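You operate a simulated robot arm through the tools that you are given. There is no shell and no other tool. Be economical: measure what you need, move in short steps, check, and stop when the job is done.

Carry out the task below with a simulated robot arm. There is one attempt and no reset: what you move stays moved.

TASK
Fetch the sealed teal-banded cup and set it on the bottom shelf of the drying rack. Put the tall orange-banded bottle from the top of the white-topped table on the blue board. Take the orange-capped tube and leave it on top of the brown film carton on the top of the white-topped table. Take the bottle labelled "Test strips" from the right drainer of the sink bench and leave it on top of the foils carton there. Take the teal-banded bottle on the top of the long table and put it away on the middle shelf of the store rack. Fetch the blue-banded jug from the top of the long table and set it on the purple board. Close the drawer under the small milk tank. Put the box marked "Caps" from the middle shelf of the parts rack on top of the white filter and the box labelled "Gloves" on the second shelf from the bottom of the parts rack. Put the green squeegee on the middle shelf of the parts rack. Open the beakers door, take the labels carton from the second shelf from the bottom of the store rack and leave it in the shelf of the beakers cupboard and shut the door again. The order is free. Set down upright: sealed teal-banded cup, tall orange-banded bottle, bottle, teal-banded bottle, blue-banded jug, box, labels carton.

Only the result counts: the job must be done as asked and must still hold three seconds after the hand-in. Knocking over, shifting, dropping, spilling or breaking anything else fails it. A push-on lid holds only when it is set on centred and level and pressed home; a screw cap is set on level and turned clockwise until tight.

THE ROBOT
A 6-joint arm with a fingered hand on a trunk, on a base that drives. Base frame: it is fixed to the floor where the robot stands at the start and does not move with it; the origin is under the middle of the robot, x ahead of it, y to its left, z up. Lengths are in mm, angles in rad, forces in N, time in s.
With the tool pointing down near the work surface it reaches from about 260 to 600 mm from the robot's upright axis, wherever it stands. Its first joint turns from -2.897 to 2.897 rad. Places, roughly: beakers door [6100, -1300, 500]; blue board (27x20x2 cm) [-1500, 600, 800]; blue box, grey box, purple box [-10750, 1000, 1000]; blue-banded jug [-10250, -2000, 1000]; bottom shelf of the drying rack [-3700, -2200, 200]; drawer under the small milk tank [-10700, -3700, 700]; film carton [-500, 500, 1000]; foils carton [-3000, -2000, 1000]; green squeegee (24x5x15 cm) [-10400, 900, 600]; labels carton [6500, 2000, 750]; middle shelf of the parts rack [-11000, 900, 1000]; middle shelf of the store rack [6600, 1700, 1000]; orange-capped tube (3x3x10 cm) [-800, 600, 900]; purple board (27x20x2 cm) [-9600, -2100, 900]; sealed teal-banded cup (10x10x10 cm) [500, -100, 900]; second shelf of the parts rack [-11000, 900, 600]; shelf of the beakers cupboard [6400, -1300, 500]; small blue bottle, teal bottle [-2750, -2000, 1000]; tall orange-banded bottle (9x9x24 cm) [-1200, 600, 900]; teal-banded bottle (7x7x19 cm) [-9900, -2300, 900]; white filter (18x26x4 cm) [-11200, 900, 1000]. Payload 3.2 kg.
The TCP is the grasp point between the finger pads, 22 mm short of the fingertips. In the tool frame z runs along the fingers and y along their closing line. The gripper opens to 112 mm. The gripper's body begins 60 mm behind the TCP. The gripper is a hand of 3 fingers: y runs from the thumb to the fingers, the wrist lies at [0, 0, -218] in the tool frame, and closing takes about 1.5 s.
Orientation is that of the tool frame in the base frame, as [roll, pitch, yaw] about the fixed x, y, z axes, in that order (R = Rz(yaw) Ry(pitch) Rx(roll)). With the fingers straight down and closing along the base's y, the tool's x points along the base's -x, its y along +y and its z along -z.

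THE INTERFACE
- The arm moves only by the tool step_arm. Its argument "targets" is a list of rows, each a list of 6 numbers: the turn, a rotation vector about the tool's x, y, z in rad, then the shift along the tool's x, y, z in mm. In form: [[wx, wy, wz, dx, dy, dz], ...]. A call has 1 to 10 rows; each row shifts and turns the commanded pose from where the row before left it, along the tool's axes as they then stand. "fingers" is the closure in counts, from 0 (fully open) to 255 (shut), set as the call begins (left out, the last holds). Rows are played at 5 a second. More than 50 mm and 0.15 rad between two rows, or a gripper value outside its range, and nothing of the call is played. Where a pose cannot be reached the arm comes as near as it can. A force on the tool above 40 N (or 10 N above the force at the start of the call, whichever is more), or a blocked arm, ends the call early, and 0.2 s more pass. Each finger travels about 108 mm/s and halts on what it meets, pressing with about 22 N; the grip force reading is that of the motor and also rises with nothing between the fingers. The clock runs only during rows and for 0.2 s after the last one: add rows that do not move to give the fingers time. It gives the time, the measured TCP pose, the force on the tool (base axes), the opening and the grip force at its end, in the units of the frame above (readings bear some noise), with the torque about the TCP (base axes, N m) and any sound that the robot's microphone picked up.
- Cameras (640 x 400 px; columns grow to the right, rows downward): "scene" is now at [-25.3, 207.8, 1394.5]; the picture's right is [0.76, -0.65, 0.00], its down [-0.60, -0.71, -0.36] and it looks along [0.23, 0.28, -0.93] (base axes); focal length 214 px, centre (320, 200). "wrist" rides on the gripper at [66, 3, -80] in the tool frame; the picture's right is [-0.05, 1.00, 0.00], its down [-0.77, -0.04, -0.64] and it looks along [-0.63, -0.03, 0.77] (tool axes); focal length 275 px, centre (320, 200). There is no depth. A picture from a camera that has moved, and an enlarged one, comes with that camera's place and axes in the base frame and with its lens.
- camera(camera): a new picture of that camera. It takes no simulated time.
- slide_trunk(by): slides the trunk up (or, below 0, down) by that many mm; the arm and the scene camera ride with it, the base frame stays. It gives what a move gives, with no picture.
- base_move(legs): drives the robot by 1 to 6 legs, each [ahead, turn to the left] in mm and rad, along the robot's own axes; the way and the turn of a leg run together, so that a leg with both is an arc; at most 1500 mm and 3.142 rad a leg. The arm and the cameras ride along, it lands a little off, and it stops where it bumps. It gives what a move gives.
- set_fingers(finger1, finger2, thumb_bend): sets how far each is bent, from 0 (flat) to 1 (curled in); at 0.3 the hand is open as for a grip, at 0.7 the pads meet at the TCP. One left out holds its place. A second passes; each finger stops where it meets its share of the squeeze, and holds until it gets a number again. A gripper value or a shape takes the hand back. It gives what a move gives, with no picture; readings hold the bend of each and the force on the fingers (four entries, about 0 where the hand has none), thumb and palm.
- grasp_type(shape): the hand has 3 fingers and takes this shape, open, in about a second: jaw (thumb against the fingers, like two jaws); tri (thumb and two fingers); tip (a fingertip pinch); poke (one finger out to press); point (the index stretched); flat (the hand flat); cup (the hand cupped); fist (a fist). The gripper value then closes the fingers along that shape, each until it touches; the sizes above hold for jaw. It gives what a move gives, with no picture.
- aim_head(pan, tilt): turns the head with the scene camera to pan (to the left, within 2.705 rad either way) and tilt (down, from -0.506 to 1.204), counted from straight ahead of the robot. It gives what a move gives.
- inspect(camera, box): a new picture of the part [left, top, right, bottom] of that camera's present view, enlarged. It takes no simulated time.
- sign_off(): hands the job in; it is judged then, once.

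Work in short steps. Places have to be worked out from the pictures, the camera data and where the tool is seen: move nearer, look again, correct. Check each grasp and each placing, and mend what went wrong. You have 556 turns and 342 pictures in all, those below and enlarged ones among them. Open the gripper and draw the arm clear of the work before you hand the job in, unless the task says otherwise.

The tools are called as name(argument=value, ...) on one line, values as JSON. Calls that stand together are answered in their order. step_arm: Moves the arm, as the interface text tells. Its arguments: {"type":"object","properties":{"targets":{"type":"array","items":{"type":"array","items":{"type":"number"}}},"fingers":{"type":"number"}},"required":["targets"]} The other tools are called the same way: slide_trunk (by) slides the trunk up or down; grasp_type (shape) gives the hand a shape; set_fingers (finger1, finger2, thumb_bend) moves the fingers one by one; base_move (legs) drives the base; aim_head (pan, tilt) turns the head that bears the scene camera; camera (camera) takes a picture; inspect (camera, box) takes an enlarged picture of a part of a camera's view; sign_off () hands the job in.

At the start:

```text
time_s: 0.0
tcp_pos: [-275.1, 376.6, 999.0]
tool_rot: [-3.142, -0.002, 3.141]
ft_force: [-0.5, 0.2, 0.2]
moment: [-0.03, -0.03, 0.02]
opening: 111.8
grasp_force: 0.0
shape: jaw
bend: [0.3, 0.3, 0.3]
finger forces: [0.1, 0.1, 0.1, 0.0, 0.1, 0.0]
trunk travel left (down, up): [-457.0, 133.0]
robot x, y, heading: [1.1, 1.6, -0.001]
head pan, tilt: [0.869, 1.201]
```

scene: 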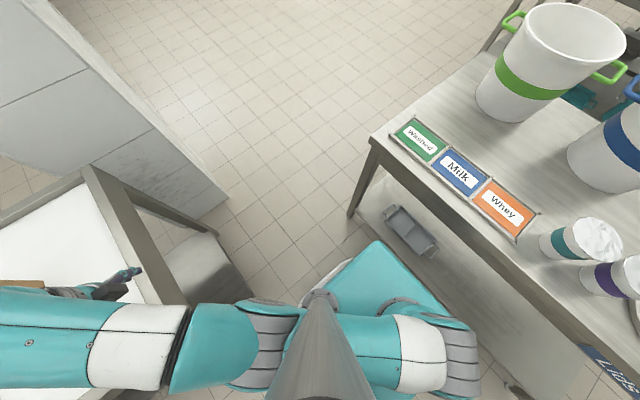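
wrist: 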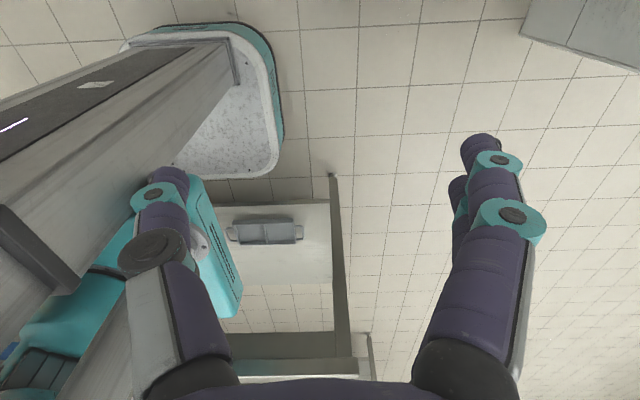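

I'll start by looking around to learn the surroundings.

aim_head(pan=0.0, tilt=0.5)

camera(camera="scene")

aim_head(pan=1.5, tilt=0.5)

camera(camera="scene")

aim_head(pan=2.6, tilt=0.5)

camera(camera="scene")

aim_head(pan=-1.5, tilt=0.5)

camera(camera="scene")

aim_head(pan=-2.6, tilt=0.5)

camera(camera="scene")

```text
time_s: 1.2
tcp_pos: [-273.3, 375.8, 1000.4]
tool_rot: [-3.141, 0.001, -3.14]
ft_force: [0.0, 0.1, 0.3]
moment: [-0.02, 0.0, 0.02]
opening: 111.7
grasp_force: 0.0
shape: jaw
bend: [0.3, 0.3, 0.3]
finger forces: [0.0, 0.0, 0.1, 0.0, 0.0, 0.1]
trunk travel left (down, up): [-457.0, 133.0]
robot x, y, heading: [-0.6, 1.1, -0.002]
head pan, tilt: [0.0, 0.499]
```

```text
339 pictures are left
camera scene: at [29.6, 165.1, 1448.2], right [0.0, -1.0, 0.0], down [-0.48, 0.0, -0.88], along [0.88, 0.0, -0.48], focal length 214 px, centre (320, 200)
```

scene: 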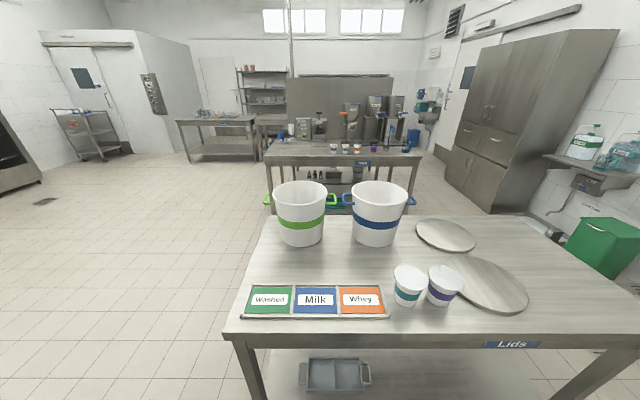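

```text
time_s: 2.8
tcp_pos: [-274.8, 375.8, 1000.5]
tool_rot: [-3.141, -0.001, 3.141]
ft_force: [-0.1, -0.8, -0.8]
moment: [-0.01, 0.01, -0.04]
opening: 111.8
grasp_force: 0.0
shape: jaw
bend: [0.3, 0.3, 0.3]
finger forces: [0.0, 0.1, 0.0, 0.0, 0.0, 0.0]
trunk travel left (down, up): [-457.0, 133.0]
robot x, y, heading: [0.0, -1.3, -0.0]
head pan, tilt: [1.499, 0.499]
```

```text
338 pictures are left
camera scene: at [-54.8, 255.8, 1448.2], right [1.0, -0.07, 0.0], down [-0.03, -0.48, -0.88], along [0.06, 0.88, -0.48], focal length 214 px, centre (320, 200)
```

scene: 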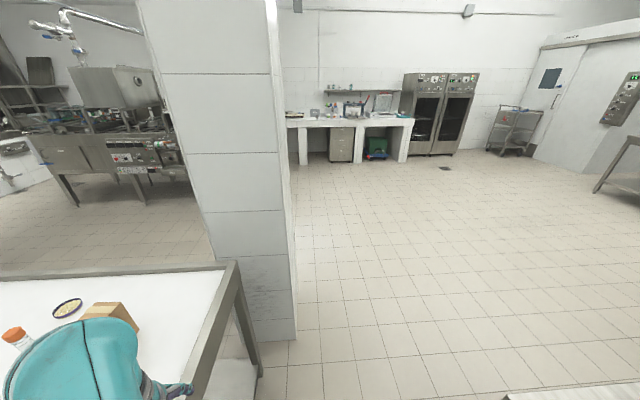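

```text
time_s: 4.1
tcp_pos: [-274.8, 376.0, 1000.2]
tool_rot: [-3.14, 0.0, 3.141]
ft_force: [0.2, 0.4, 0.3]
moment: [-0.02, -0.03, 0.0]
opening: 111.6
grasp_force: 0.1
shape: jaw
bend: [0.3, 0.3, 0.3]
finger forces: [0.1, 0.0, 0.0, 0.0, 0.0, 0.0]
trunk travel left (down, up): [-457.0, 133.0]
robot x, y, heading: [-0.1, -2.0, -0.004]
head pan, tilt: [2.601, 0.499]
```

```text
337 pictures are left
camera scene: at [-139.3, 212.0, 1448.2], right [0.52, 0.86, 0.0], down [0.41, -0.25, -0.88], along [-0.75, 0.45, -0.48], focal length 214 px, centre (320, 200)
```

scene: 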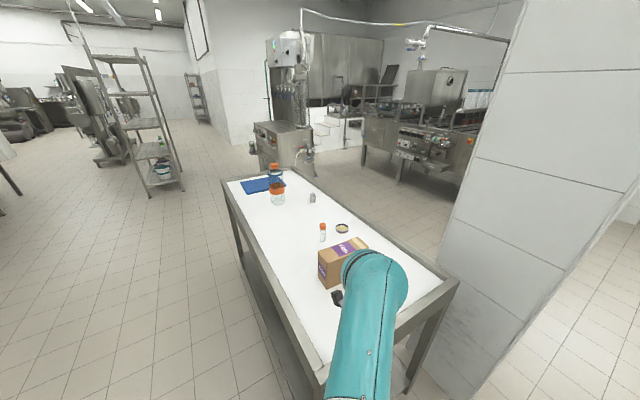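

```text
time_s: 7.4
tcp_pos: [-273.7, 375.8, 1000.3]
tool_rot: [-3.142, -0.002, -3.141]
ft_force: [-0.3, -0.5, 0.5]
moment: [0.01, 0.02, -0.02]
opening: 111.9
grasp_force: 0.1
shape: jaw
bend: [0.3, 0.3, 0.3]
finger forces: [0.0, 0.1, 0.0, 0.1, 0.0, 0.0]
trunk travel left (down, up): [-457.0, 133.0]
robot x, y, heading: [1.2, 0.4, -0.002]
head pan, tilt: [-1.499, 0.499]
```

```text
336 pictures are left
camera scene: at [-54.8, 74.3, 1448.2], right [-1.0, -0.07, 0.0], down [-0.03, 0.48, -0.88], along [0.06, -0.88, -0.48], focal length 214 px, centre (320, 200)
```

scene: 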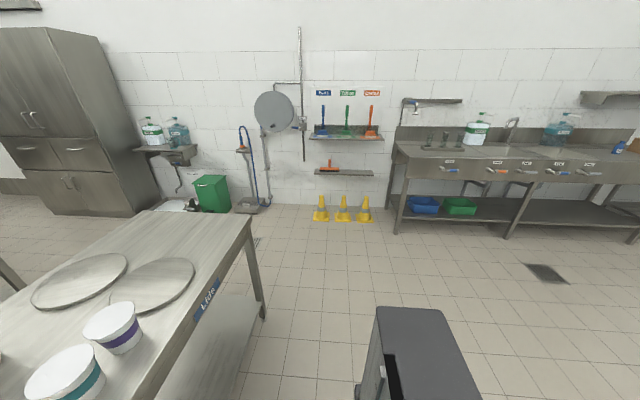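

```text
time_s: 8.8
tcp_pos: [-273.5, 376.0, 999.0]
tool_rot: [-3.141, 0.001, -3.141]
ft_force: [-0.7, 0.9, 0.0]
moment: [0.02, 0.04, -0.01]
opening: 111.7
grasp_force: 0.1
shape: jaw
bend: [0.3, 0.3, 0.3]
finger forces: [0.0, 0.0, 0.1, 0.1, 0.0, 0.0]
trunk travel left (down, up): [-457.0, 133.0]
robot x, y, heading: [-0.3, 3.4, -0.003]
head pan, tilt: [-2.601, 0.499]
```

```text
335 pictures are left
camera scene: at [-139.3, 118.1, 1448.2], right [-0.52, 0.86, 0.0], down [0.41, 0.25, -0.88], along [-0.75, -0.45, -0.48], focal length 214 px, centre (320, 200)
```

scene: 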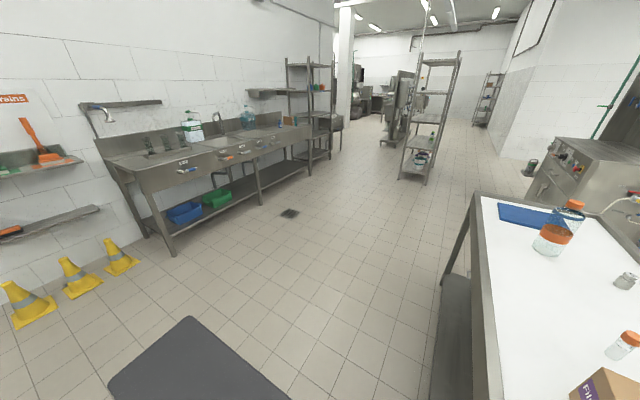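

Layout is understood. I raise the trunk for clearance, then look closer at the white table before driving back along it.

slide_trunk(by=130)

aim_head(pan=2.5, tilt=0.6)

inspect(camera="scene", box=[200, 100, 480, 275])

camera(camera="wrist")

```text
time_s: 10.3
tcp_pos: [-274.4, 376.7, 1129.8]
tool_rot: [3.14, 0.0, 3.141]
ft_force: [0.5, -0.3, 0.0]
moment: [-0.01, -0.01, -0.02]
opening: 111.7
grasp_force: 0.1
shape: jaw
bend: [0.3, 0.3, 0.3]
finger forces: [0.1, 0.0, 0.1, 0.1, 0.0, 0.1]
trunk travel left (down, up): [-587.0, 3.0]
robot x, y, heading: [1.9, 0.2, -0.002]
head pan, tilt: [-2.601, 0.499]
```

```text
time_s: 14.3
tcp_pos: [-274.4, 376.9, 1130.0]
tool_rot: [-3.141, 0.001, -3.141]
ft_force: [0.3, 0.0, 0.7]
moment: [0.03, 0.01, -0.03]
opening: 111.9
grasp_force: 0.0
shape: jaw
bend: [0.3, 0.3, 0.3]
finger forces: [0.1, 0.1, 0.0, 0.0, 0.1, 0.1]
trunk travel left (down, up): [-587.0, 3.0]
robot x, y, heading: [0.3, -3.7, -0.002]
head pan, tilt: [2.499, 0.6]
```

```text
2.29 times, centred on (340, 188) of scene
camera zoom: at [-132.1, 218.0, 1569.1], right [0.6, 0.8, 0.0], down [0.45, -0.34, -0.82], along [-0.66, 0.49, -0.57], focal length 490 px, centre (274, 229)
```

zoom: 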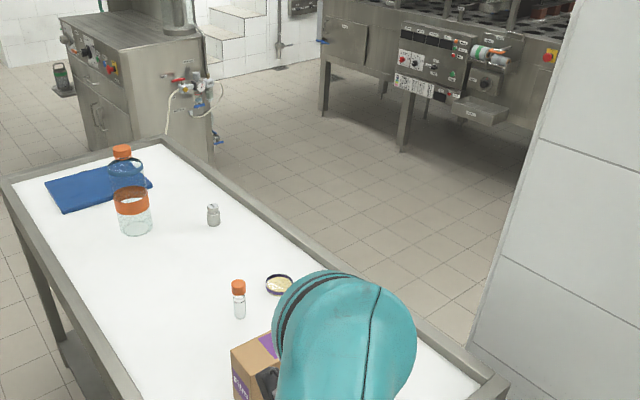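

```text
333 pictures are left
camera wrist: at [-340.3, 380.2, 1211.0], right [0.05, 1.0, 0.0], down [0.77, -0.04, 0.64], along [0.63, -0.03, -0.77], focal length 275 px, centre (320, 200)
```

wrist: 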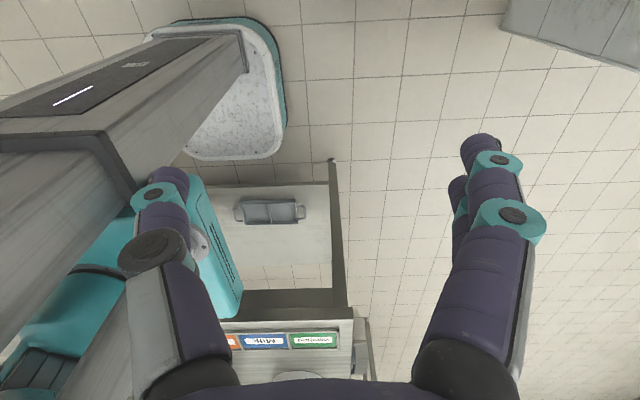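

Robot backs 700 mm along the table so the tube and carton are beside it.

base_move(legs=[[-650, 0]])

aim_head(pan=1.6, tilt=0.9)

camera(camera="scene")

camera(camera="wrist")

```text
time_s: 18.0
tcp_pos: [-922.0, 376.4, 1128.6]
tool_rot: [3.141, 0.0, 3.14]
ft_force: [-0.7, 0.2, 0.3]
moment: [0.02, -0.02, 0.0]
opening: 111.8
grasp_force: 0.1
shape: jaw
bend: [0.3, 0.3, 0.3]
finger forces: [0.0, 0.0, 0.0, 0.1, 0.1, 0.1]
trunk travel left (down, up): [-587.0, 3.0]
robot x, y, heading: [-648.0, -0.9, -0.007]
head pan, tilt: [2.499, 0.6]
```

```text
time_s: 19.2
tcp_pos: [-922.6, 377.1, 1130.6]
tool_rot: [-3.141, 0.001, 3.14]
ft_force: [0.5, 0.0, 0.7]
moment: [0.0, -0.04, -0.03]
opening: 112.0
grasp_force: 0.1
shape: jaw
bend: [0.3, 0.3, 0.3]
finger forces: [0.0, 0.1, 0.1, 0.1, 0.1, 0.1]
trunk travel left (down, up): [-587.0, 3.0]
robot x, y, heading: [-641.9, 1.8, 0.003]
head pan, tilt: [1.6, 0.901]
```

```text
332 pictures are left
camera scene: at [-711.5, 240.9, 1544.4], right [1.0, 0.03, 0.0], down [0.02, -0.78, -0.62], along [-0.02, 0.62, -0.78], focal length 214 px, centre (320, 200)
```

scene: 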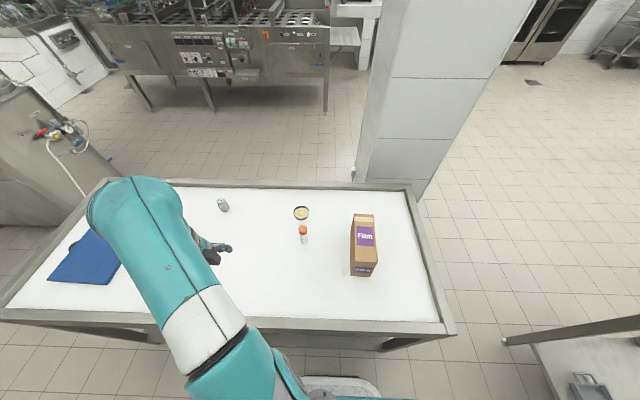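

```text
331 pictures are left
camera wrist: at [-988.0, 380.7, 1211.0], right [0.05, 1.0, 0.0], down [0.77, -0.04, 0.64], along [0.63, -0.03, -0.77], focal length 275 px, centre (320, 200)
```

wrist: 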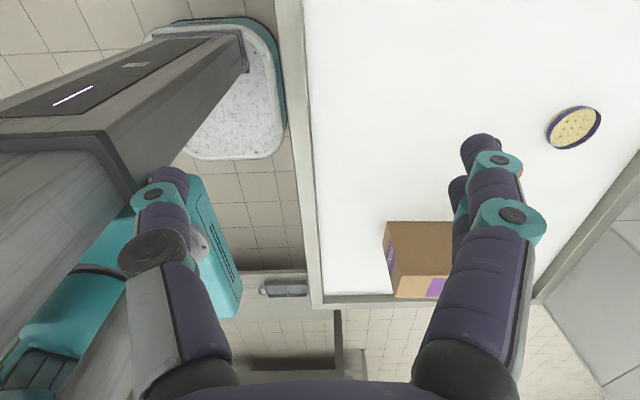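

Tube is at about (-774, 567), carton top about (-590, 540, 1005). I move the hand above the tube and look.

step_arm(targets=[[0, 0, 0, -30, 38, 0], [0, 0, 0, -30, 38, 0], [0, 0, 0, -30, 38, 0], [0, 0, 0, -30, 38, 0], [0, 0, 0, -28, 38, 0], [0, 0, 0, 0, 0, 0]])

camera(camera="wrist")

camera(camera="scene")

```text
time_s: 20.6
tcp_pos: [-775.4, 489.7, 1092.1]
tool_rot: [3.137, -0.002, 3.138]
ft_force: [-0.5, -0.2, -0.3]
moment: [-0.02, -0.05, 0.03]
opening: 112.0
grasp_force: 0.0
shape: jaw
bend: [0.3, 0.3, 0.3]
finger forces: [0.1, 0.0, 0.0, 0.1, 0.0, 0.0]
out of reach, approached as far as the arm can: row 1, 2, 3, 4, 5
trunk travel left (down, up): [-587.0, 3.0]
robot x, y, heading: [-648.8, 4.4, 0.0]
head pan, tilt: [1.6, 0.901]
```

```text
330 pictures are left
camera wrist: at [-840.7, 491.9, 1173.0], right [0.05, 1.0, 0.0], down [0.77, -0.04, 0.63], along [0.63, -0.03, -0.77], focal length 275 px, centre (320, 200)
```

wrist: 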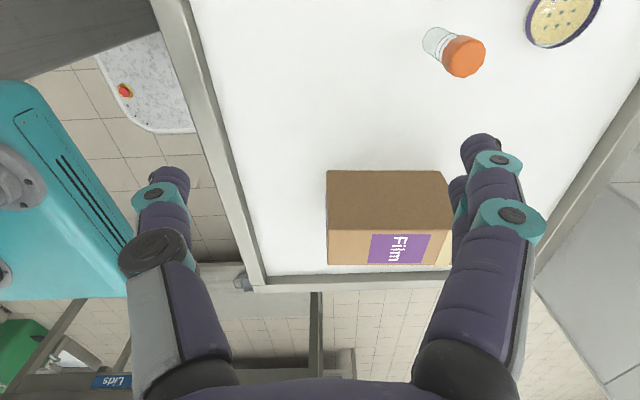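

```text
329 pictures are left
camera scene: at [-711.6, 240.1, 1544.5], right [1.0, 0.03, 0.0], down [0.02, -0.78, -0.62], along [-0.02, 0.62, -0.78], focal length 214 px, centre (320, 200)
```

scene: 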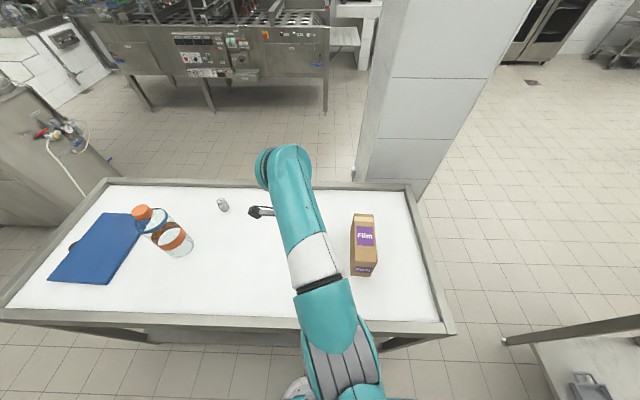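

Comparing both cameras, the table top is really at z≈865, so the tube is about (-783, 593), at the edge of reach. I retract the hand a bit and shift the base ~50 mm nearer the table.

step_arm(targets=[[0, 0, 0, 0, -45, -10], [0, 0, 0, 0, -45, -10], [0, 0, 0, 0, 0, 0]])

base_move(legs=[[0, 0.15], [330, 0], [0, -0.15], [-530, 0]])

camera(camera="scene")

camera(camera="wrist")

```text
time_s: 21.4
tcp_pos: [-776.7, 482.5, 1095.7]
tool_rot: [-3.14, 0.0, 3.139]
ft_force: [-0.2, 0.3, 0.3]
moment: [0.0, 0.0, 0.01]
opening: 111.8
grasp_force: 0.2
shape: jaw
bend: [0.3, 0.3, 0.3]
finger forces: [0.0, 0.1, 0.0, 0.0, 0.0, 0.0]
out of reach, approached as far as the arm can: row 1, 2
trunk travel left (down, up): [-587.0, 3.0]
robot x, y, heading: [-651.4, 1.7, 0.001]
head pan, tilt: [1.6, 0.901]
```

```text
time_s: 27.4
tcp_pos: [-983.2, 528.2, 1095.0]
tool_rot: [-3.138, 0.001, -3.138]
ft_force: [-0.2, -0.5, -0.2]
moment: [0.02, 0.0, 0.0]
opening: 112.1
grasp_force: 0.1
shape: jaw
bend: [0.3, 0.3, 0.3]
finger forces: [0.0, 0.0, 0.0, 0.1, 0.1, 0.0]
trunk travel left (down, up): [-587.0, 3.0]
robot x, y, heading: [-850.6, 50.9, 0.004]
head pan, tilt: [1.6, 0.901]
```

```text
328 pictures are left
camera scene: at [-916.7, 287.7, 1544.3], right [1.0, 0.03, 0.0], down [0.03, -0.78, -0.62], along [-0.02, 0.62, -0.78], focal length 214 px, centre (320, 200)
```

scene: 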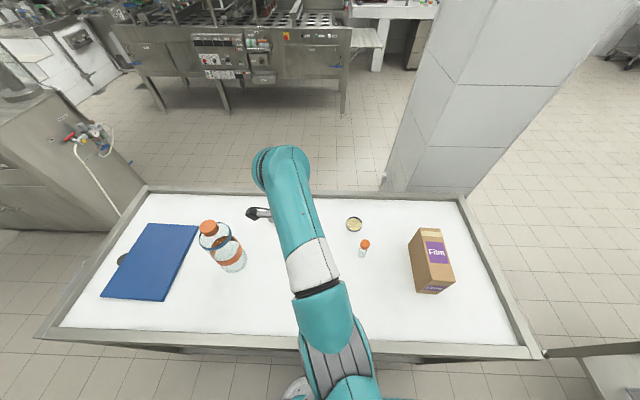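

```text
327 pictures are left
camera wrist: at [-1049.1, 531.8, 1176.6], right [0.04, 1.0, 0.0], down [0.77, -0.03, 0.64], along [0.64, -0.03, -0.77], focal length 275 px, centre (320, 200)
```

wrist: 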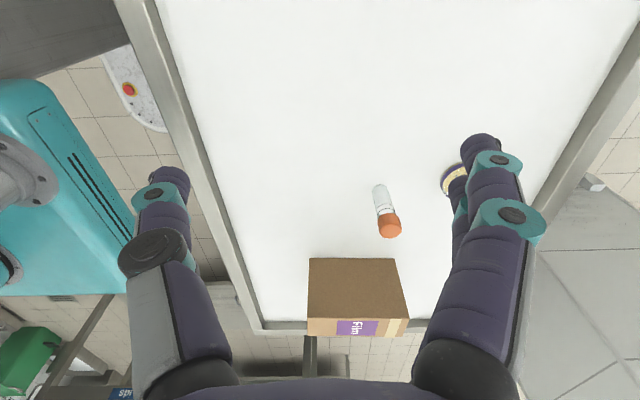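

Triangulation puts the tube at about (-780, 608) with the top near z 925–965. I move above it and lower partly.

step_arm(targets=[[0, 0, 0, -34, 13, 25], [0, 0, 0, -34, 13, 25], [0, 0, 0, -34, 14, 25], [0, 0, 0, -34, 14, 25], [0, 0, 0, -34, 14, 25], [0, 0, 0, -33, 14, 25], [0, 0, 0, 0, 0, 0]])

camera(camera="wrist")

camera(camera="scene")

```text
time_s: 29.0
tcp_pos: [-787.8, 605.8, 945.9]
tool_rot: [-3.141, 0.0, -3.138]
ft_force: [-0.3, 0.2, 0.2]
moment: [0.0, -0.01, 0.02]
opening: 112.1
grasp_force: 0.0
shape: jaw
bend: [0.3, 0.3, 0.3]
finger forces: [0.0, 0.0, 0.1, 0.0, 0.0, 0.0]
out of reach, approached as far as the arm can: row 1, 2, 5, 6
trunk travel left (down, up): [-587.0, 3.0]
robot x, y, heading: [-851.6, 45.9, 0.007]
head pan, tilt: [1.6, 0.901]
```

```text
326 pictures are left
camera wrist: at [-854.1, 608.6, 1027.2], right [0.04, 1.0, 0.0], down [0.77, -0.03, 0.64], along [0.63, -0.03, -0.77], focal length 275 px, centre (320, 200)
```

wrist: 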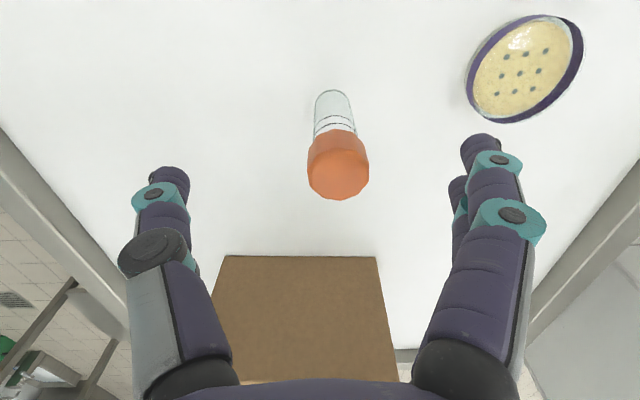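

```text
325 pictures are left
camera scene: at [-916.3, 287.6, 1544.4], right [1.0, 0.03, 0.0], down [0.03, -0.78, -0.62], along [-0.02, 0.62, -0.78], focal length 214 px, centre (320, 200)
```

scene: 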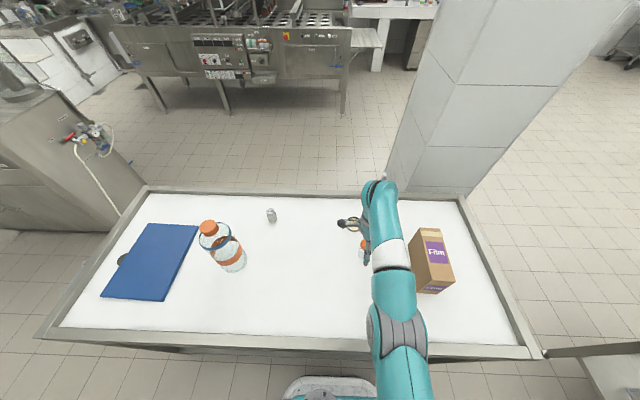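

The table is near z≈815; the tube is under the hand, needing about (+8,+7). I descend over it and close.

step_arm(targets=[[0, 0, 0, -7, 8, 0], [0, 0, 0, 0, 0, 35], [0, 0, 0, 0, 0, 35], [0, 0, 0, 0, 0, 0]])

camera(camera="wrist")

```text
time_s: 30.0
tcp_pos: [-784.5, 605.2, 875.1]
tool_rot: [-3.139, 0.0, -3.138]
ft_force: [0.3, 0.7, 0.1]
moment: [0.01, -0.05, -0.01]
opening: 112.0
grasp_force: 0.0
shape: jaw
bend: [0.3, 0.3, 0.3]
finger forces: [0.1, 0.0, 0.0, 0.1, 0.0, 0.0]
out of reach, approached as far as the arm can: row 1
trunk travel left (down, up): [-587.0, 3.0]
robot x, y, heading: [-852.0, 51.1, -0.001]
head pan, tilt: [1.6, 0.901]
```

```text
324 pictures are left
camera wrist: at [-850.1, 609.3, 956.7], right [0.04, 1.0, 0.0], down [0.77, -0.03, 0.64], along [0.64, -0.03, -0.77], focal length 275 px, centre (320, 200)
```

wrist: 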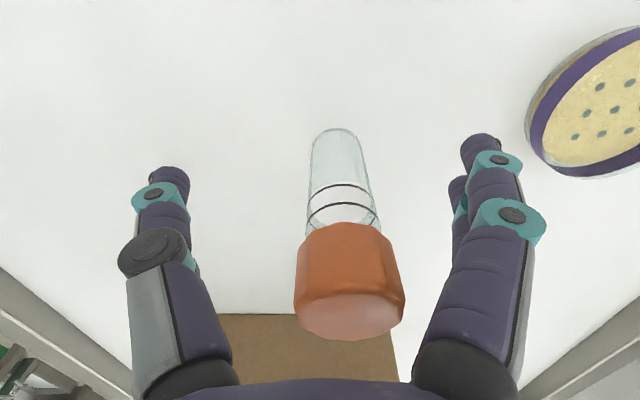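

The tube sits ~10 mm further in +x and y; the arm is at its limit, so I nudge the base forward 11 mm, then close.

base_move(legs=[[11, 0]])

camera(camera="wrist")

```text
time_s: 30.8
tcp_pos: [-773.3, 606.4, 876.9]
tool_rot: [-3.139, 0.001, -3.138]
ft_force: [-0.6, -0.3, 0.2]
moment: [-0.04, -0.01, -0.01]
opening: 112.0
grasp_force: 0.1
shape: jaw
bend: [0.3, 0.3, 0.3]
finger forces: [0.0, 0.0, 0.1, 0.0, 0.0, 0.0]
trunk travel left (down, up): [-587.0, 3.0]
robot x, y, heading: [-841.6, 43.9, 0.005]
head pan, tilt: [1.6, 0.901]
```

```text
323 pictures are left
camera wrist: at [-838.6, 609.4, 957.0], right [0.04, 1.0, 0.0], down [0.77, -0.03, 0.64], along [0.64, -0.03, -0.77], focal length 275 px, centre (320, 200)
```

wrist: 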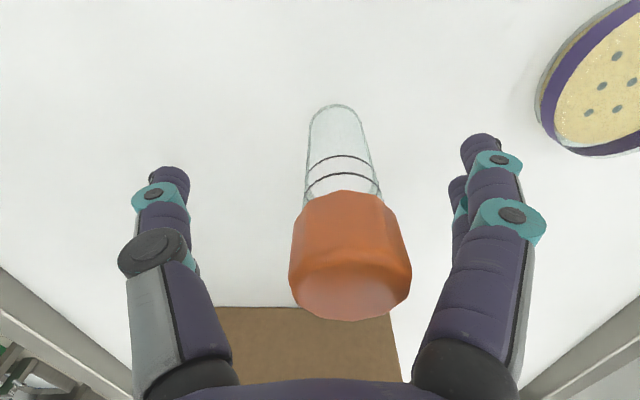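

Well aligned; closing.

step_arm(targets=[[0, 0, 0, 0, 0, 0], [0, 0, 0, 0, 0, 0], [0, 0, 0, 0, 0, 0], [0, 0, 0, 0, 0, 0], [0, 0, 0, 0, 0, 0], [0, 0, 0, 0, 0, 0], [0, 0, 0, 0, 0, 0], [0, 0, 0, 0, 0, 0]], fingers=255)

camera(camera="wrist")

```text
time_s: 32.6
tcp_pos: [-772.1, 604.9, 876.4]
tool_rot: [-3.139, 0.0, -3.139]
ft_force: [-0.7, -0.7, 1.4]
moment: [0.0, 0.01, 0.02]
opening: 9.1
grasp_force: 22.3
shape: jaw
bend: [0.72, 0.71, 0.71]
finger forces: [15.1, 4.8, 0.1, 0.0, 18.6, 0.0]
trunk travel left (down, up): [-587.0, 3.0]
robot x, y, heading: [-839.9, 44.5, 0.001]
head pan, tilt: [1.6, 0.901]
```

```text
322 pictures are left
camera wrist: at [-839.2, 609.3, 957.1], right [0.04, 1.0, 0.0], down [0.77, -0.03, 0.64], along [0.64, -0.03, -0.77], focal length 275 px, centre (320, 200)
```

wrist: 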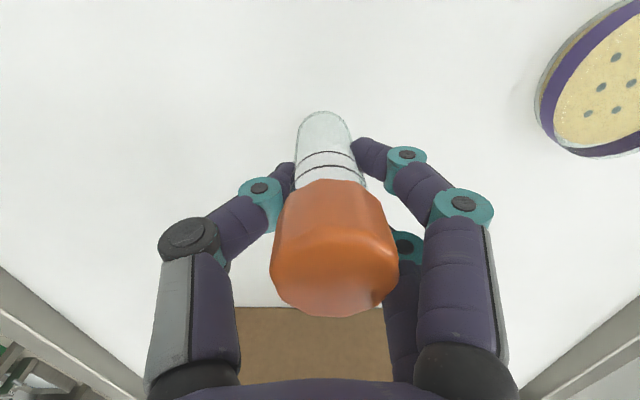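

Gripped. Lift and draw slightly toward the robot to stay in reach, then check.

step_arm(targets=[[0, 0, 0, 0, 0, -20], [0, 0, 0, 0, -12, -35], [0, 0, 0, 0, -14, -35], [0, 0, 0, 0, -14, -35], [0, 0, 0, 0, -14, -20], [0, 0, 0, 0, 0, 0]])

camera(camera="wrist")

camera(camera="scene")

```text
time_s: 34.0
tcp_pos: [-772.7, 552.6, 1021.9]
tool_rot: [-3.138, 0.002, -3.138]
ft_force: [-0.1, 0.5, -0.2]
moment: [-0.01, 0.01, -0.01]
opening: 8.5
grasp_force: 21.6
shape: jaw
bend: [0.71, 0.71, 0.71]
finger forces: [15.1, 0.2, 0.1, 0.0, 18.2, 0.0]
trunk travel left (down, up): [-587.0, 3.0]
robot x, y, heading: [-841.7, 47.0, 0.002]
head pan, tilt: [1.6, 0.901]
```

```text
321 pictures are left
camera wrist: at [-839.0, 555.6, 1102.8], right [0.04, 1.0, 0.0], down [0.77, -0.03, 0.64], along [0.64, -0.03, -0.77], focal length 275 px, centre (320, 200)
```

wrist: 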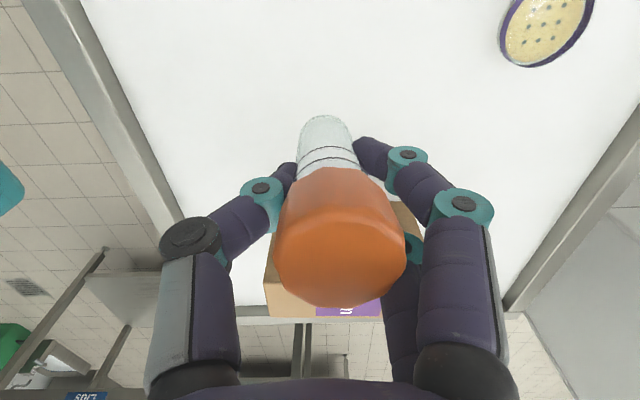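

```text
320 pictures are left
camera scene: at [-905.1, 288.0, 1544.3], right [1.0, 0.03, 0.0], down [0.03, -0.78, -0.62], along [-0.02, 0.62, -0.78], focal length 214 px, centre (320, 200)
```

scene: 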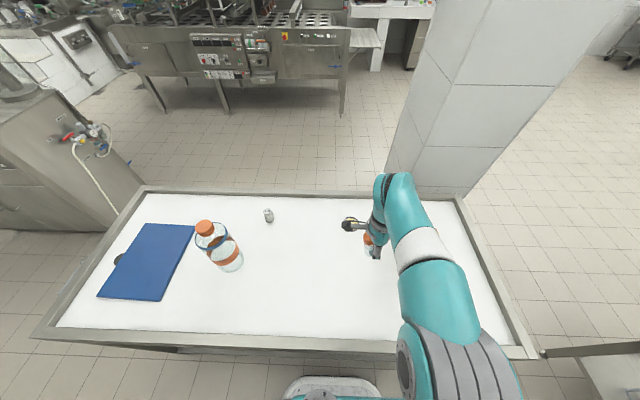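

Carton centre is about (-570, 575), so driving forward ~202 mm puts the tube right above it (tube bottom z≈961, carton top ≤942).

base_move(legs=[[202, 0]])

camera(camera="scene")

camera(camera="wrist")

```text
time_s: 35.6
tcp_pos: [-569.7, 553.5, 1021.5]
tool_rot: [-3.139, 0.0, -3.136]
ft_force: [0.2, 0.6, -1.3]
moment: [0.02, 0.01, -0.07]
opening: 8.7
grasp_force: 21.8
shape: jaw
bend: [0.71, 0.71, 0.71]
finger forces: [15.1, 0.3, 0.0, 0.0, 18.2, 0.1]
trunk travel left (down, up): [-587.0, 3.0]
robot x, y, heading: [-641.1, 50.1, 0.003]
head pan, tilt: [1.6, 0.901]
```

```text
319 pictures are left
camera scene: at [-702.6, 288.6, 1544.4], right [1.0, 0.03, 0.0], down [0.03, -0.78, -0.62], along [-0.02, 0.62, -0.78], focal length 214 px, centre (320, 200)
```

scene: 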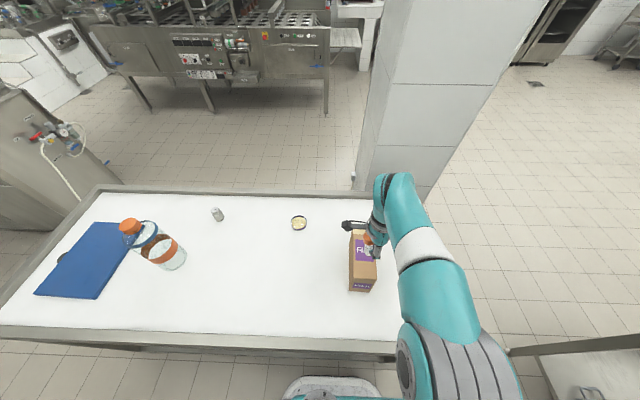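

```text
318 pictures are left
camera wrist: at [-636.8, 556.6, 1102.7], right [0.04, 1.0, 0.0], down [0.77, -0.03, 0.64], along [0.64, -0.03, -0.77], focal length 275 px, centre (320, 200)
```

wrist: 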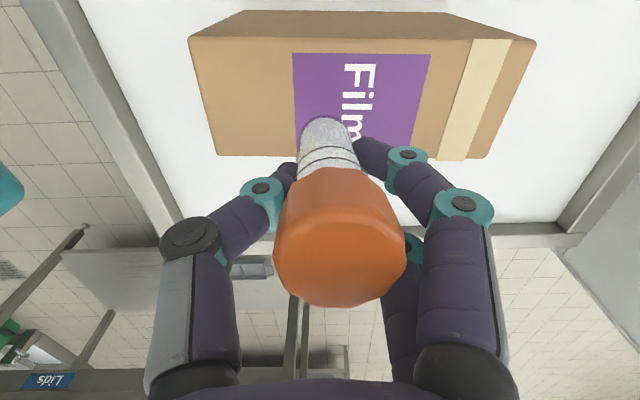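

Tube is centred in x over the carton; shift +16 in y and lower slowly until contact.

step_arm(targets=[[0, 0, 0, 0, 16, 0], [0, 0, 0, 0, 0, 8], [0, 0, 0, 0, 0, 6], [0, 0, 0, 0, 0, 0]])

inspect(camera="wrist", box=[180, 0, 540, 225])

```text
time_s: 36.6
tcp_pos: [-570.1, 569.4, 1007.7]
tool_rot: [-3.138, -0.001, -3.137]
ft_force: [-0.2, -0.6, -0.3]
moment: [0.03, -0.01, -0.03]
opening: 8.6
grasp_force: 21.5
shape: jaw
bend: [0.71, 0.71, 0.71]
finger forces: [15.1, 0.2, 0.1, 0.0, 18.1, 0.1]
trunk travel left (down, up): [-587.0, 3.0]
robot x, y, heading: [-635.6, 48.5, 0.006]
head pan, tilt: [1.6, 0.901]
```

```text
1.78 times, centred on (360, 112) of wrist
camera zoom: at [-637.7, 572.7, 1088.6], right [0.04, 1.0, 0.0], down [0.77, -0.03, 0.64], along [0.64, -0.03, -0.77], focal length 489 px, centre (249, 356)
```

zoom: 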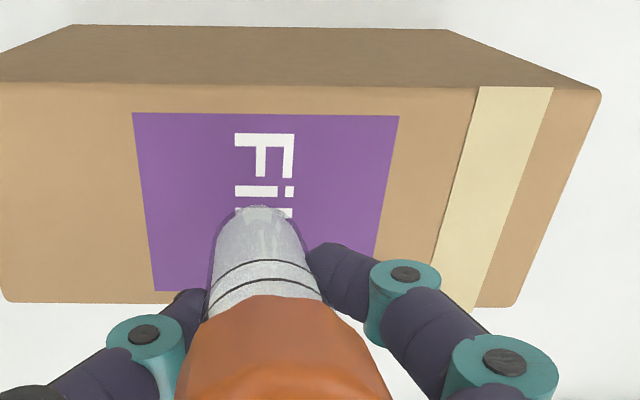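

Continue lowering in small steps watching the vertical force.

step_arm(targets=[[0, 0, 0, 0, 0, 4], [0, 0, 0, 0, 0, 4], [0, 0, 0, 0, 0, 3]])

inspect(camera="wrist", box=[180, 0, 540, 225])

```text
time_s: 37.4
tcp_pos: [-570.5, 568.0, 998.3]
tool_rot: [3.138, 0.0, -3.137]
ft_force: [5.2, -0.6, 20.1]
moment: [0.11, 0.08, 0.01]
opening: 9.8
grasp_force: 22.4
shape: jaw
bend: [0.72, 0.72, 0.72]
finger forces: [16.3, 8.6, 0.0, 0.0, 23.2, 0.1]
trunk travel left (down, up): [-587.0, 3.0]
robot x, y, heading: [-636.7, 49.9, 0.004]
head pan, tilt: [1.6, 0.901]
```

```text
1.78 times, centred on (360, 112) of wrist
camera zoom: at [-636.2, 571.5, 1080.0], right [0.04, 1.0, 0.0], down [0.77, -0.04, 0.64], along [0.64, -0.03, -0.77], focal length 489 px, centre (249, 356)
```

zoom: 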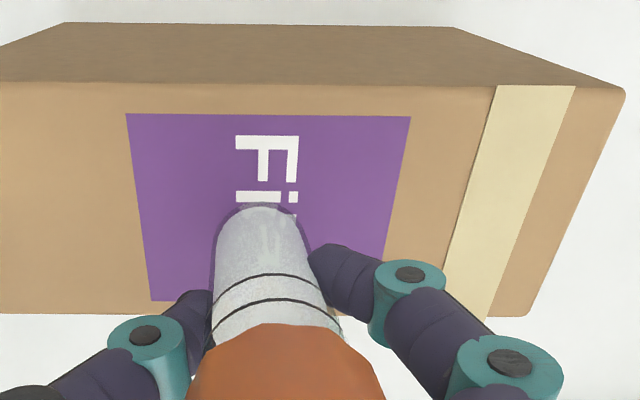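

Contact reached (20 N). Ease up 1.5 mm, then release.

step_arm(targets=[[0, 0, 0, 0, 0, -1.5], [0, 0, 0, 0, 0, 0]])

step_arm(targets=[[0, 0, 0, 0, 0, 0], [0, 0, 0, 0, 0, 0], [0, 0, 0, 0, 0, 0], [0, 0, 0, 0, 0, 0], [0, 0, 0, 0, 0, 0]], fingers=0)

camera(camera="wrist")

```text
time_s: 38.0
tcp_pos: [-570.1, 566.9, 999.1]
tool_rot: [-3.141, -0.001, -3.137]
ft_force: [4.6, 0.8, 20.9]
moment: [0.13, 0.1, -0.06]
opening: 9.8
grasp_force: 22.2
shape: jaw
bend: [0.72, 0.72, 0.72]
finger forces: [16.3, 2.2, 0.0, 0.1, 22.7, 0.0]
trunk travel left (down, up): [-587.0, 3.0]
robot x, y, heading: [-637.4, 49.4, 0.003]
head pan, tilt: [1.6, 0.901]
```

```text
time_s: 39.2
tcp_pos: [-572.2, 569.0, 997.7]
tool_rot: [-3.138, 0.001, -3.135]
ft_force: [0.5, -0.1, -0.4]
moment: [0.06, 0.01, -0.01]
opening: 112.1
grasp_force: 0.1
shape: jaw
bend: [0.3, 0.3, 0.3]
finger forces: [0.0, 0.0, 0.1, 0.0, 0.1, 0.1]
trunk travel left (down, up): [-587.0, 3.0]
robot x, y, heading: [-635.7, 50.3, 0.005]
head pan, tilt: [1.6, 0.901]
```

```text
315 pictures are left
camera wrist: at [-637.6, 572.7, 1078.9], right [0.04, 1.0, 0.0], down [0.77, -0.03, 0.64], along [0.64, -0.03, -0.77], focal length 275 px, centre (320, 200)
```

wrist: 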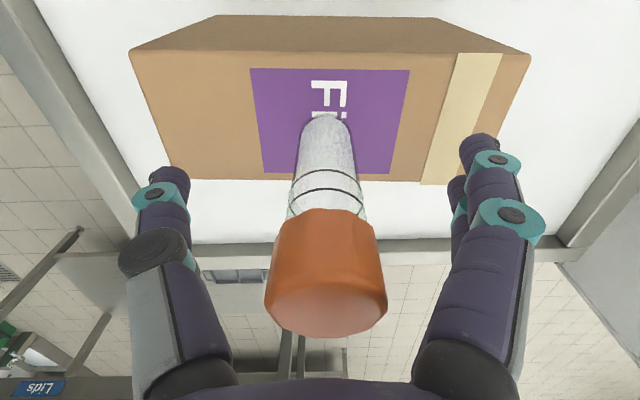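

The tube stands on the carton. Raise the hand straight off it.

step_arm(targets=[[0, 0, 0, 0, -2, -25], [0, 0, 0, 0, -4, -25], [0, 0, 0, 0, -6, -20], [0, 0, 0, 0, -15, -10], [0, 0, 0, 0, 0, 0]])

camera(camera="wrist")

```text
time_s: 40.4
tcp_pos: [-571.5, 542.6, 1079.9]
tool_rot: [-3.14, 0.001, -3.137]
ft_force: [-0.1, 0.8, -0.2]
moment: [-0.03, 0.03, -0.03]
opening: 111.9
grasp_force: 0.1
shape: jaw
bend: [0.3, 0.3, 0.3]
finger forces: [0.0, 0.0, 0.0, 0.0, 0.0, 0.1]
trunk travel left (down, up): [-587.0, 3.0]
robot x, y, heading: [-638.6, 47.6, 0.006]
head pan, tilt: [1.6, 0.901]
```

```text
314 pictures are left
camera wrist: at [-637.8, 545.9, 1159.8], right [0.04, 1.0, 0.0], down [0.77, -0.03, 0.64], along [0.64, -0.03, -0.77], focal length 275 px, centre (320, 200)
```

wrist: 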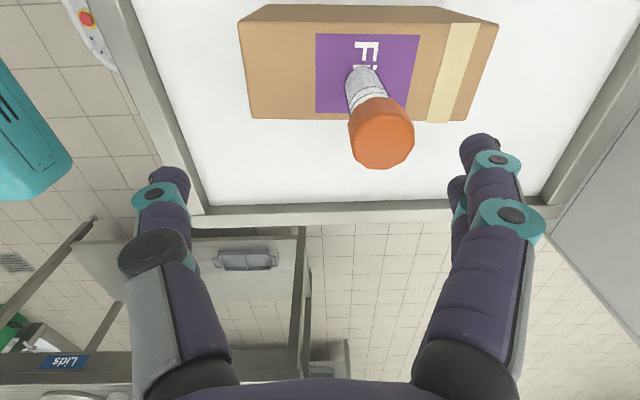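

Hand is clear. The bottle is at (-1225, 577), the board centre at (-1502, 580). I'll retract, back up, and turn the tool horizontal (pointing +y, closing along x) for a side grasp.

step_arm(targets=[[0, 0, 0, 0, -30, -15], [0, 0, 0, 0, -40, 0], [0, 0, 0, 0, -40, 0], [0, 0, 0, 0, -40, 0], [0, 0, 0, 0, 0, 0]])

base_move(legs=[[-262, 0]])

step_arm(targets=[[-0.0806, 0.0806, 0.0806, 0, 0, 0], [-0.0806, 0.0806, 0.0806, 0, 0, 0], [-0.0806, 0.0806, 0.0806, 0, 0, 0], [-0.0806, 0.0806, 0.0806, 0, 0, 0], [-0.0806, 0.0806, 0.0806, 0, 0, 0], [-0.0806, 0.0806, 0.0806, 0, 0, 0], [-0.0806, 0.0806, 0.0806, 0, 0, 0], [0, 0, 0, 0, 0, 0]])

```text
time_s: 41.6
tcp_pos: [-572.3, 391.5, 1093.6]
tool_rot: [-3.14, 0.001, -3.138]
ft_force: [0.1, -0.2, -0.2]
moment: [0.05, 0.0, 0.01]
opening: 112.0
grasp_force: 0.1
shape: jaw
bend: [0.3, 0.3, 0.3]
finger forces: [0.0, 0.0, 0.1, 0.0, 0.1, 0.0]
trunk travel left (down, up): [-587.0, 3.0]
robot x, y, heading: [-640.7, 46.9, 0.001]
head pan, tilt: [1.6, 0.901]
```

```text
time_s: 43.5
tcp_pos: [-833.7, 390.1, 1093.8]
tool_rot: [-3.139, 0.003, -3.14]
ft_force: [-0.6, -0.5, -0.1]
moment: [0.0, -0.04, -0.02]
opening: 111.9
grasp_force: 0.0
shape: jaw
bend: [0.3, 0.3, 0.3]
finger forces: [0.0, 0.0, 0.1, 0.0, 0.0, 0.1]
trunk travel left (down, up): [-587.0, 3.0]
robot x, y, heading: [-903.4, 49.5, 0.005]
head pan, tilt: [1.6, 0.901]
```

```text
time_s: 45.3
tcp_pos: [-832.2, 389.3, 1094.1]
tool_rot: [2.704, -0.675, 2.704]
ft_force: [1.2, -0.7, 0.4]
moment: [-0.01, -0.01, 0.0]
opening: 112.0
grasp_force: 0.1
shape: jaw
bend: [0.3, 0.3, 0.3]
finger forces: [0.0, 0.1, 0.1, 0.0, 0.1, 0.0]
trunk travel left (down, up): [-587.0, 3.0]
robot x, y, heading: [-902.5, 47.1, 0.006]
head pan, tilt: [1.6, 0.901]
```

Now shift toward -x before finishing the rotation, so that the wrist stays out from the robot's axis.

step_arm(targets=[[0, 0, 0, 31.7, -23.8, 16.9], [0, 0, 0, 31.7, -23.8, 16.9], [0, 0, 0, 31.7, -23.8, 16.9], [0, 0, 0, 31.7, -23.8, 16.9], [0, 0, 0, 31.7, -23.8, 16.9], [0, 0, 0, 31.7, -23.8, 16.9], [0, 0, 0, 31.7, -23.8, 16.9], [0, 0, 0, 0, 0, 0]])

step_arm(targets=[[-0.0806, 0.0806, 0.0806, 0, 0, 0], [-0.0806, 0.0806, 0.0806, 0, 0, 0], [-0.0806, 0.0806, 0.0806, 0, 0, 0], [-0.0806, 0.0806, 0.0806, 0, 0, 0], [-0.0806, 0.0806, 0.0806, 0, 0, 0], [-0.0806, 0.0806, 0.0806, 0, 0, 0], [-0.0806, 0.0806, 0.0806, 0, 0, 0], [-0.0806, 0.0806, 0.0806, 0, 0, 0], [0, 0, 0, 0, 0, 0]])

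camera(camera="wrist")

camera(camera="scene")

```text
time_s: 46.6
tcp_pos: [-979.2, 443.1, 1102.0]
tool_rot: [2.742, -0.714, 2.482]
ft_force: [0.3, 0.0, 1.1]
moment: [0.01, -0.01, 0.01]
opening: 111.9
grasp_force: 0.0
shape: jaw
bend: [0.3, 0.3, 0.3]
finger forces: [0.0, 0.0, 0.0, 0.0, 0.0, 0.1]
out of reach, approached as far as the arm can: row 5
trunk travel left (down, up): [-587.0, 3.0]
robot x, y, heading: [-898.3, 43.1, 0.003]
head pan, tilt: [1.6, 0.901]
stopped in row 6: the arm was blocked; the commanded pose is now the measured one
```

```text
time_s: 47.5
tcp_pos: [-909.8, 462.2, 1109.9]
tool_rot: [2.61, -1.103, 2.122]
ft_force: [0.5, 0.9, -0.1]
moment: [0.0, 0.01, -0.01]
opening: 111.7
grasp_force: 0.1
shape: jaw
bend: [0.3, 0.3, 0.3]
finger forces: [0.0, 0.1, 0.1, 0.0, 0.0, 0.0]
trunk travel left (down, up): [-587.0, 3.0]
robot x, y, heading: [-899.2, 45.5, 0.003]
head pan, tilt: [1.6, 0.901]
stopped in row 4: the arm was blocked; the commanded pose is now the measured one
```

```text
313 pictures are left
camera wrist: at [-924.3, 415.4, 1201.2], right [0.98, 0.05, 0.19], down [0.13, -0.88, -0.45], along [0.14, 0.47, -0.87], focal length 275 px, centre (320, 200)
```

wrist: 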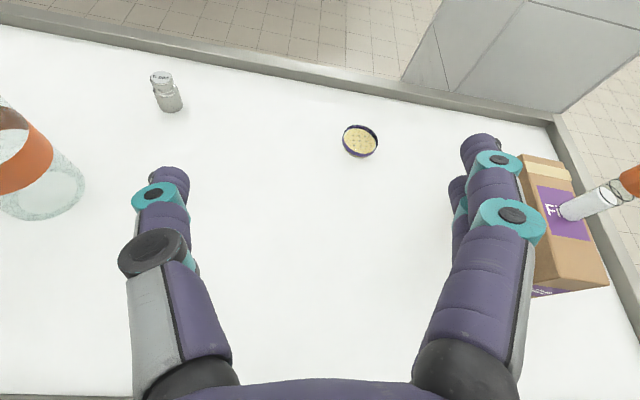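

```text
312 pictures are left
camera scene: at [-966.0, 287.6, 1544.4], right [1.0, 0.03, 0.0], down [0.03, -0.78, -0.62], along [-0.02, 0.62, -0.78], focal length 214 px, centre (320, 200)
```

scene: 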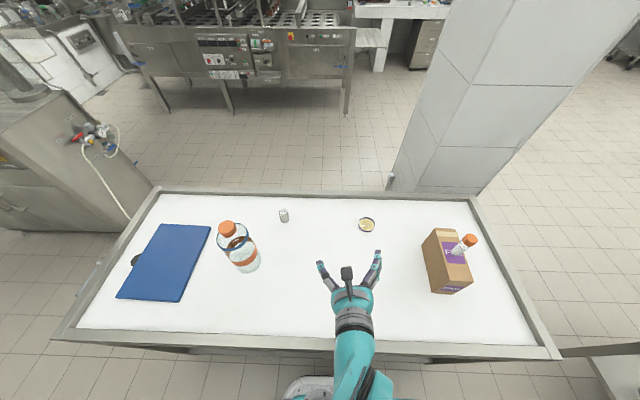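

The hand now points outward, ~22° below horizontal. I extend/lower a bit, then level the roll and pitch.

step_arm(targets=[[0, 0, 0, -22, -5, 31], [0, 0, 0, -22, -5, 31], [0, 0, 0, -22, -5, 31], [0, 0, 0.1, 0, 0, 0], [0, 0, 0.1, 0, 0, 0], [0, 0.12, 0, 0, 0, 0], [0, 0.12, 0, 0, 0, 0], [0, 0.12, 0, 0, 0, 0], [0, 0, 0, 0, 0, 0]])

camera(camera="wrist")

```text
time_s: 49.5
tcp_pos: [-905.8, 522.6, 1012.3]
tool_rot: [2.239, -1.512, 2.459]
ft_force: [0.4, 0.7, 0.3]
moment: [-0.01, 0.0, -0.02]
opening: 111.9
grasp_force: 0.0
shape: jaw
bend: [0.3, 0.3, 0.3]
finger forces: [0.0, 0.0, 0.1, 0.0, 0.0, 0.1]
trunk travel left (down, up): [-587.0, 3.0]
robot x, y, heading: [-900.8, 48.5, 0.002]
head pan, tilt: [1.6, 0.901]
```

```text
311 pictures are left
camera wrist: at [-907.0, 445.4, 1081.5], right [1.0, -0.01, 0.0], down [-0.01, -0.66, -0.75], along [0.01, 0.75, -0.66], focal length 275 px, centre (320, 200)
```

wrist: 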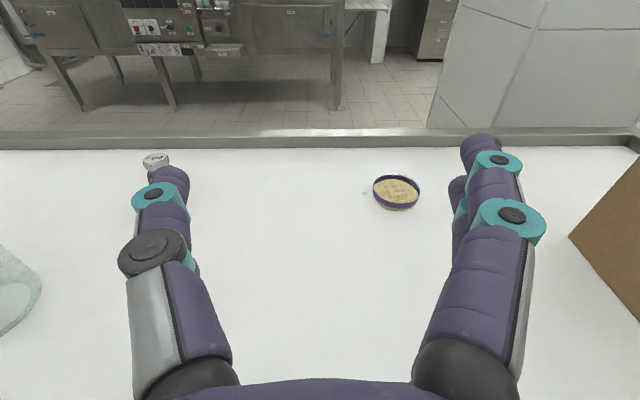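

Tool is level now. Retract 55 mm, back the base so the bottle is straight ahead of the hand, and look.

step_arm(targets=[[0, 0, 0, 0, 0, -28], [0, 0, 0, 0, 0, -27], [0, 0, 0, 0, 0, 0]])

base_move(legs=[[-319, 0]])

camera(camera="wrist")

camera(camera="scene")

```text
time_s: 50.3
tcp_pos: [-892.7, 469.0, 1010.8]
tool_rot: [2.303, -1.504, 2.361]
ft_force: [-0.4, -0.4, 0.4]
moment: [-0.01, -0.02, -0.02]
opening: 112.0
grasp_force: 0.0
shape: jaw
bend: [0.3, 0.3, 0.3]
finger forces: [0.0, 0.0, 0.0, 0.1, 0.0, 0.0]
trunk travel left (down, up): [-587.0, 3.0]
robot x, y, heading: [-900.0, 48.9, 0.001]
head pan, tilt: [1.6, 0.901]
```

```text
time_s: 52.5
tcp_pos: [-1215.4, 469.5, 1012.8]
tool_rot: [2.256, -1.508, 2.409]
ft_force: [-1.1, 0.2, -0.7]
moment: [-0.02, 0.03, -0.01]
opening: 111.9
grasp_force: 0.0
shape: jaw
bend: [0.3, 0.3, 0.3]
finger forces: [0.0, 0.0, 0.1, 0.0, 0.0, 0.0]
trunk travel left (down, up): [-587.0, 3.0]
robot x, y, heading: [-1223.8, 49.9, 0.009]
head pan, tilt: [1.6, 0.901]
```

```text
310 pictures are left
camera wrist: at [-1218.5, 391.4, 1083.2], right [1.0, -0.05, 0.0], down [-0.03, -0.67, -0.75], along [0.04, 0.75, -0.67], focal length 275 px, centre (320, 200)
```

wrist: 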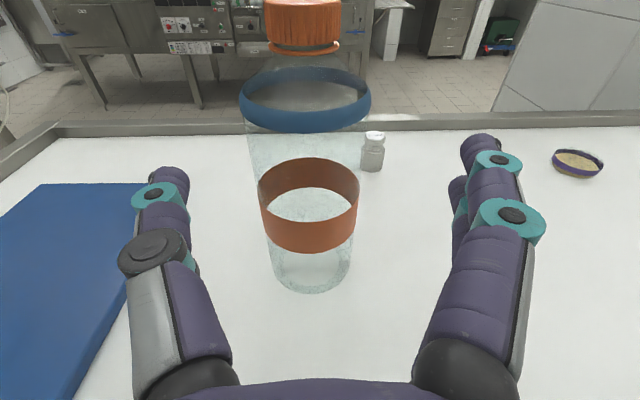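

```text
309 pictures are left
camera scene: at [-1288.2, 286.2, 1544.3], right [1.0, 0.04, 0.0], down [0.03, -0.78, -0.62], along [-0.02, 0.62, -0.78], focal length 214 px, centre (320, 200)
```

scene: 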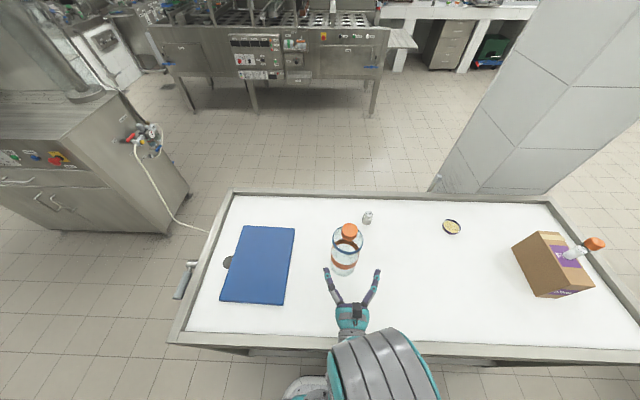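

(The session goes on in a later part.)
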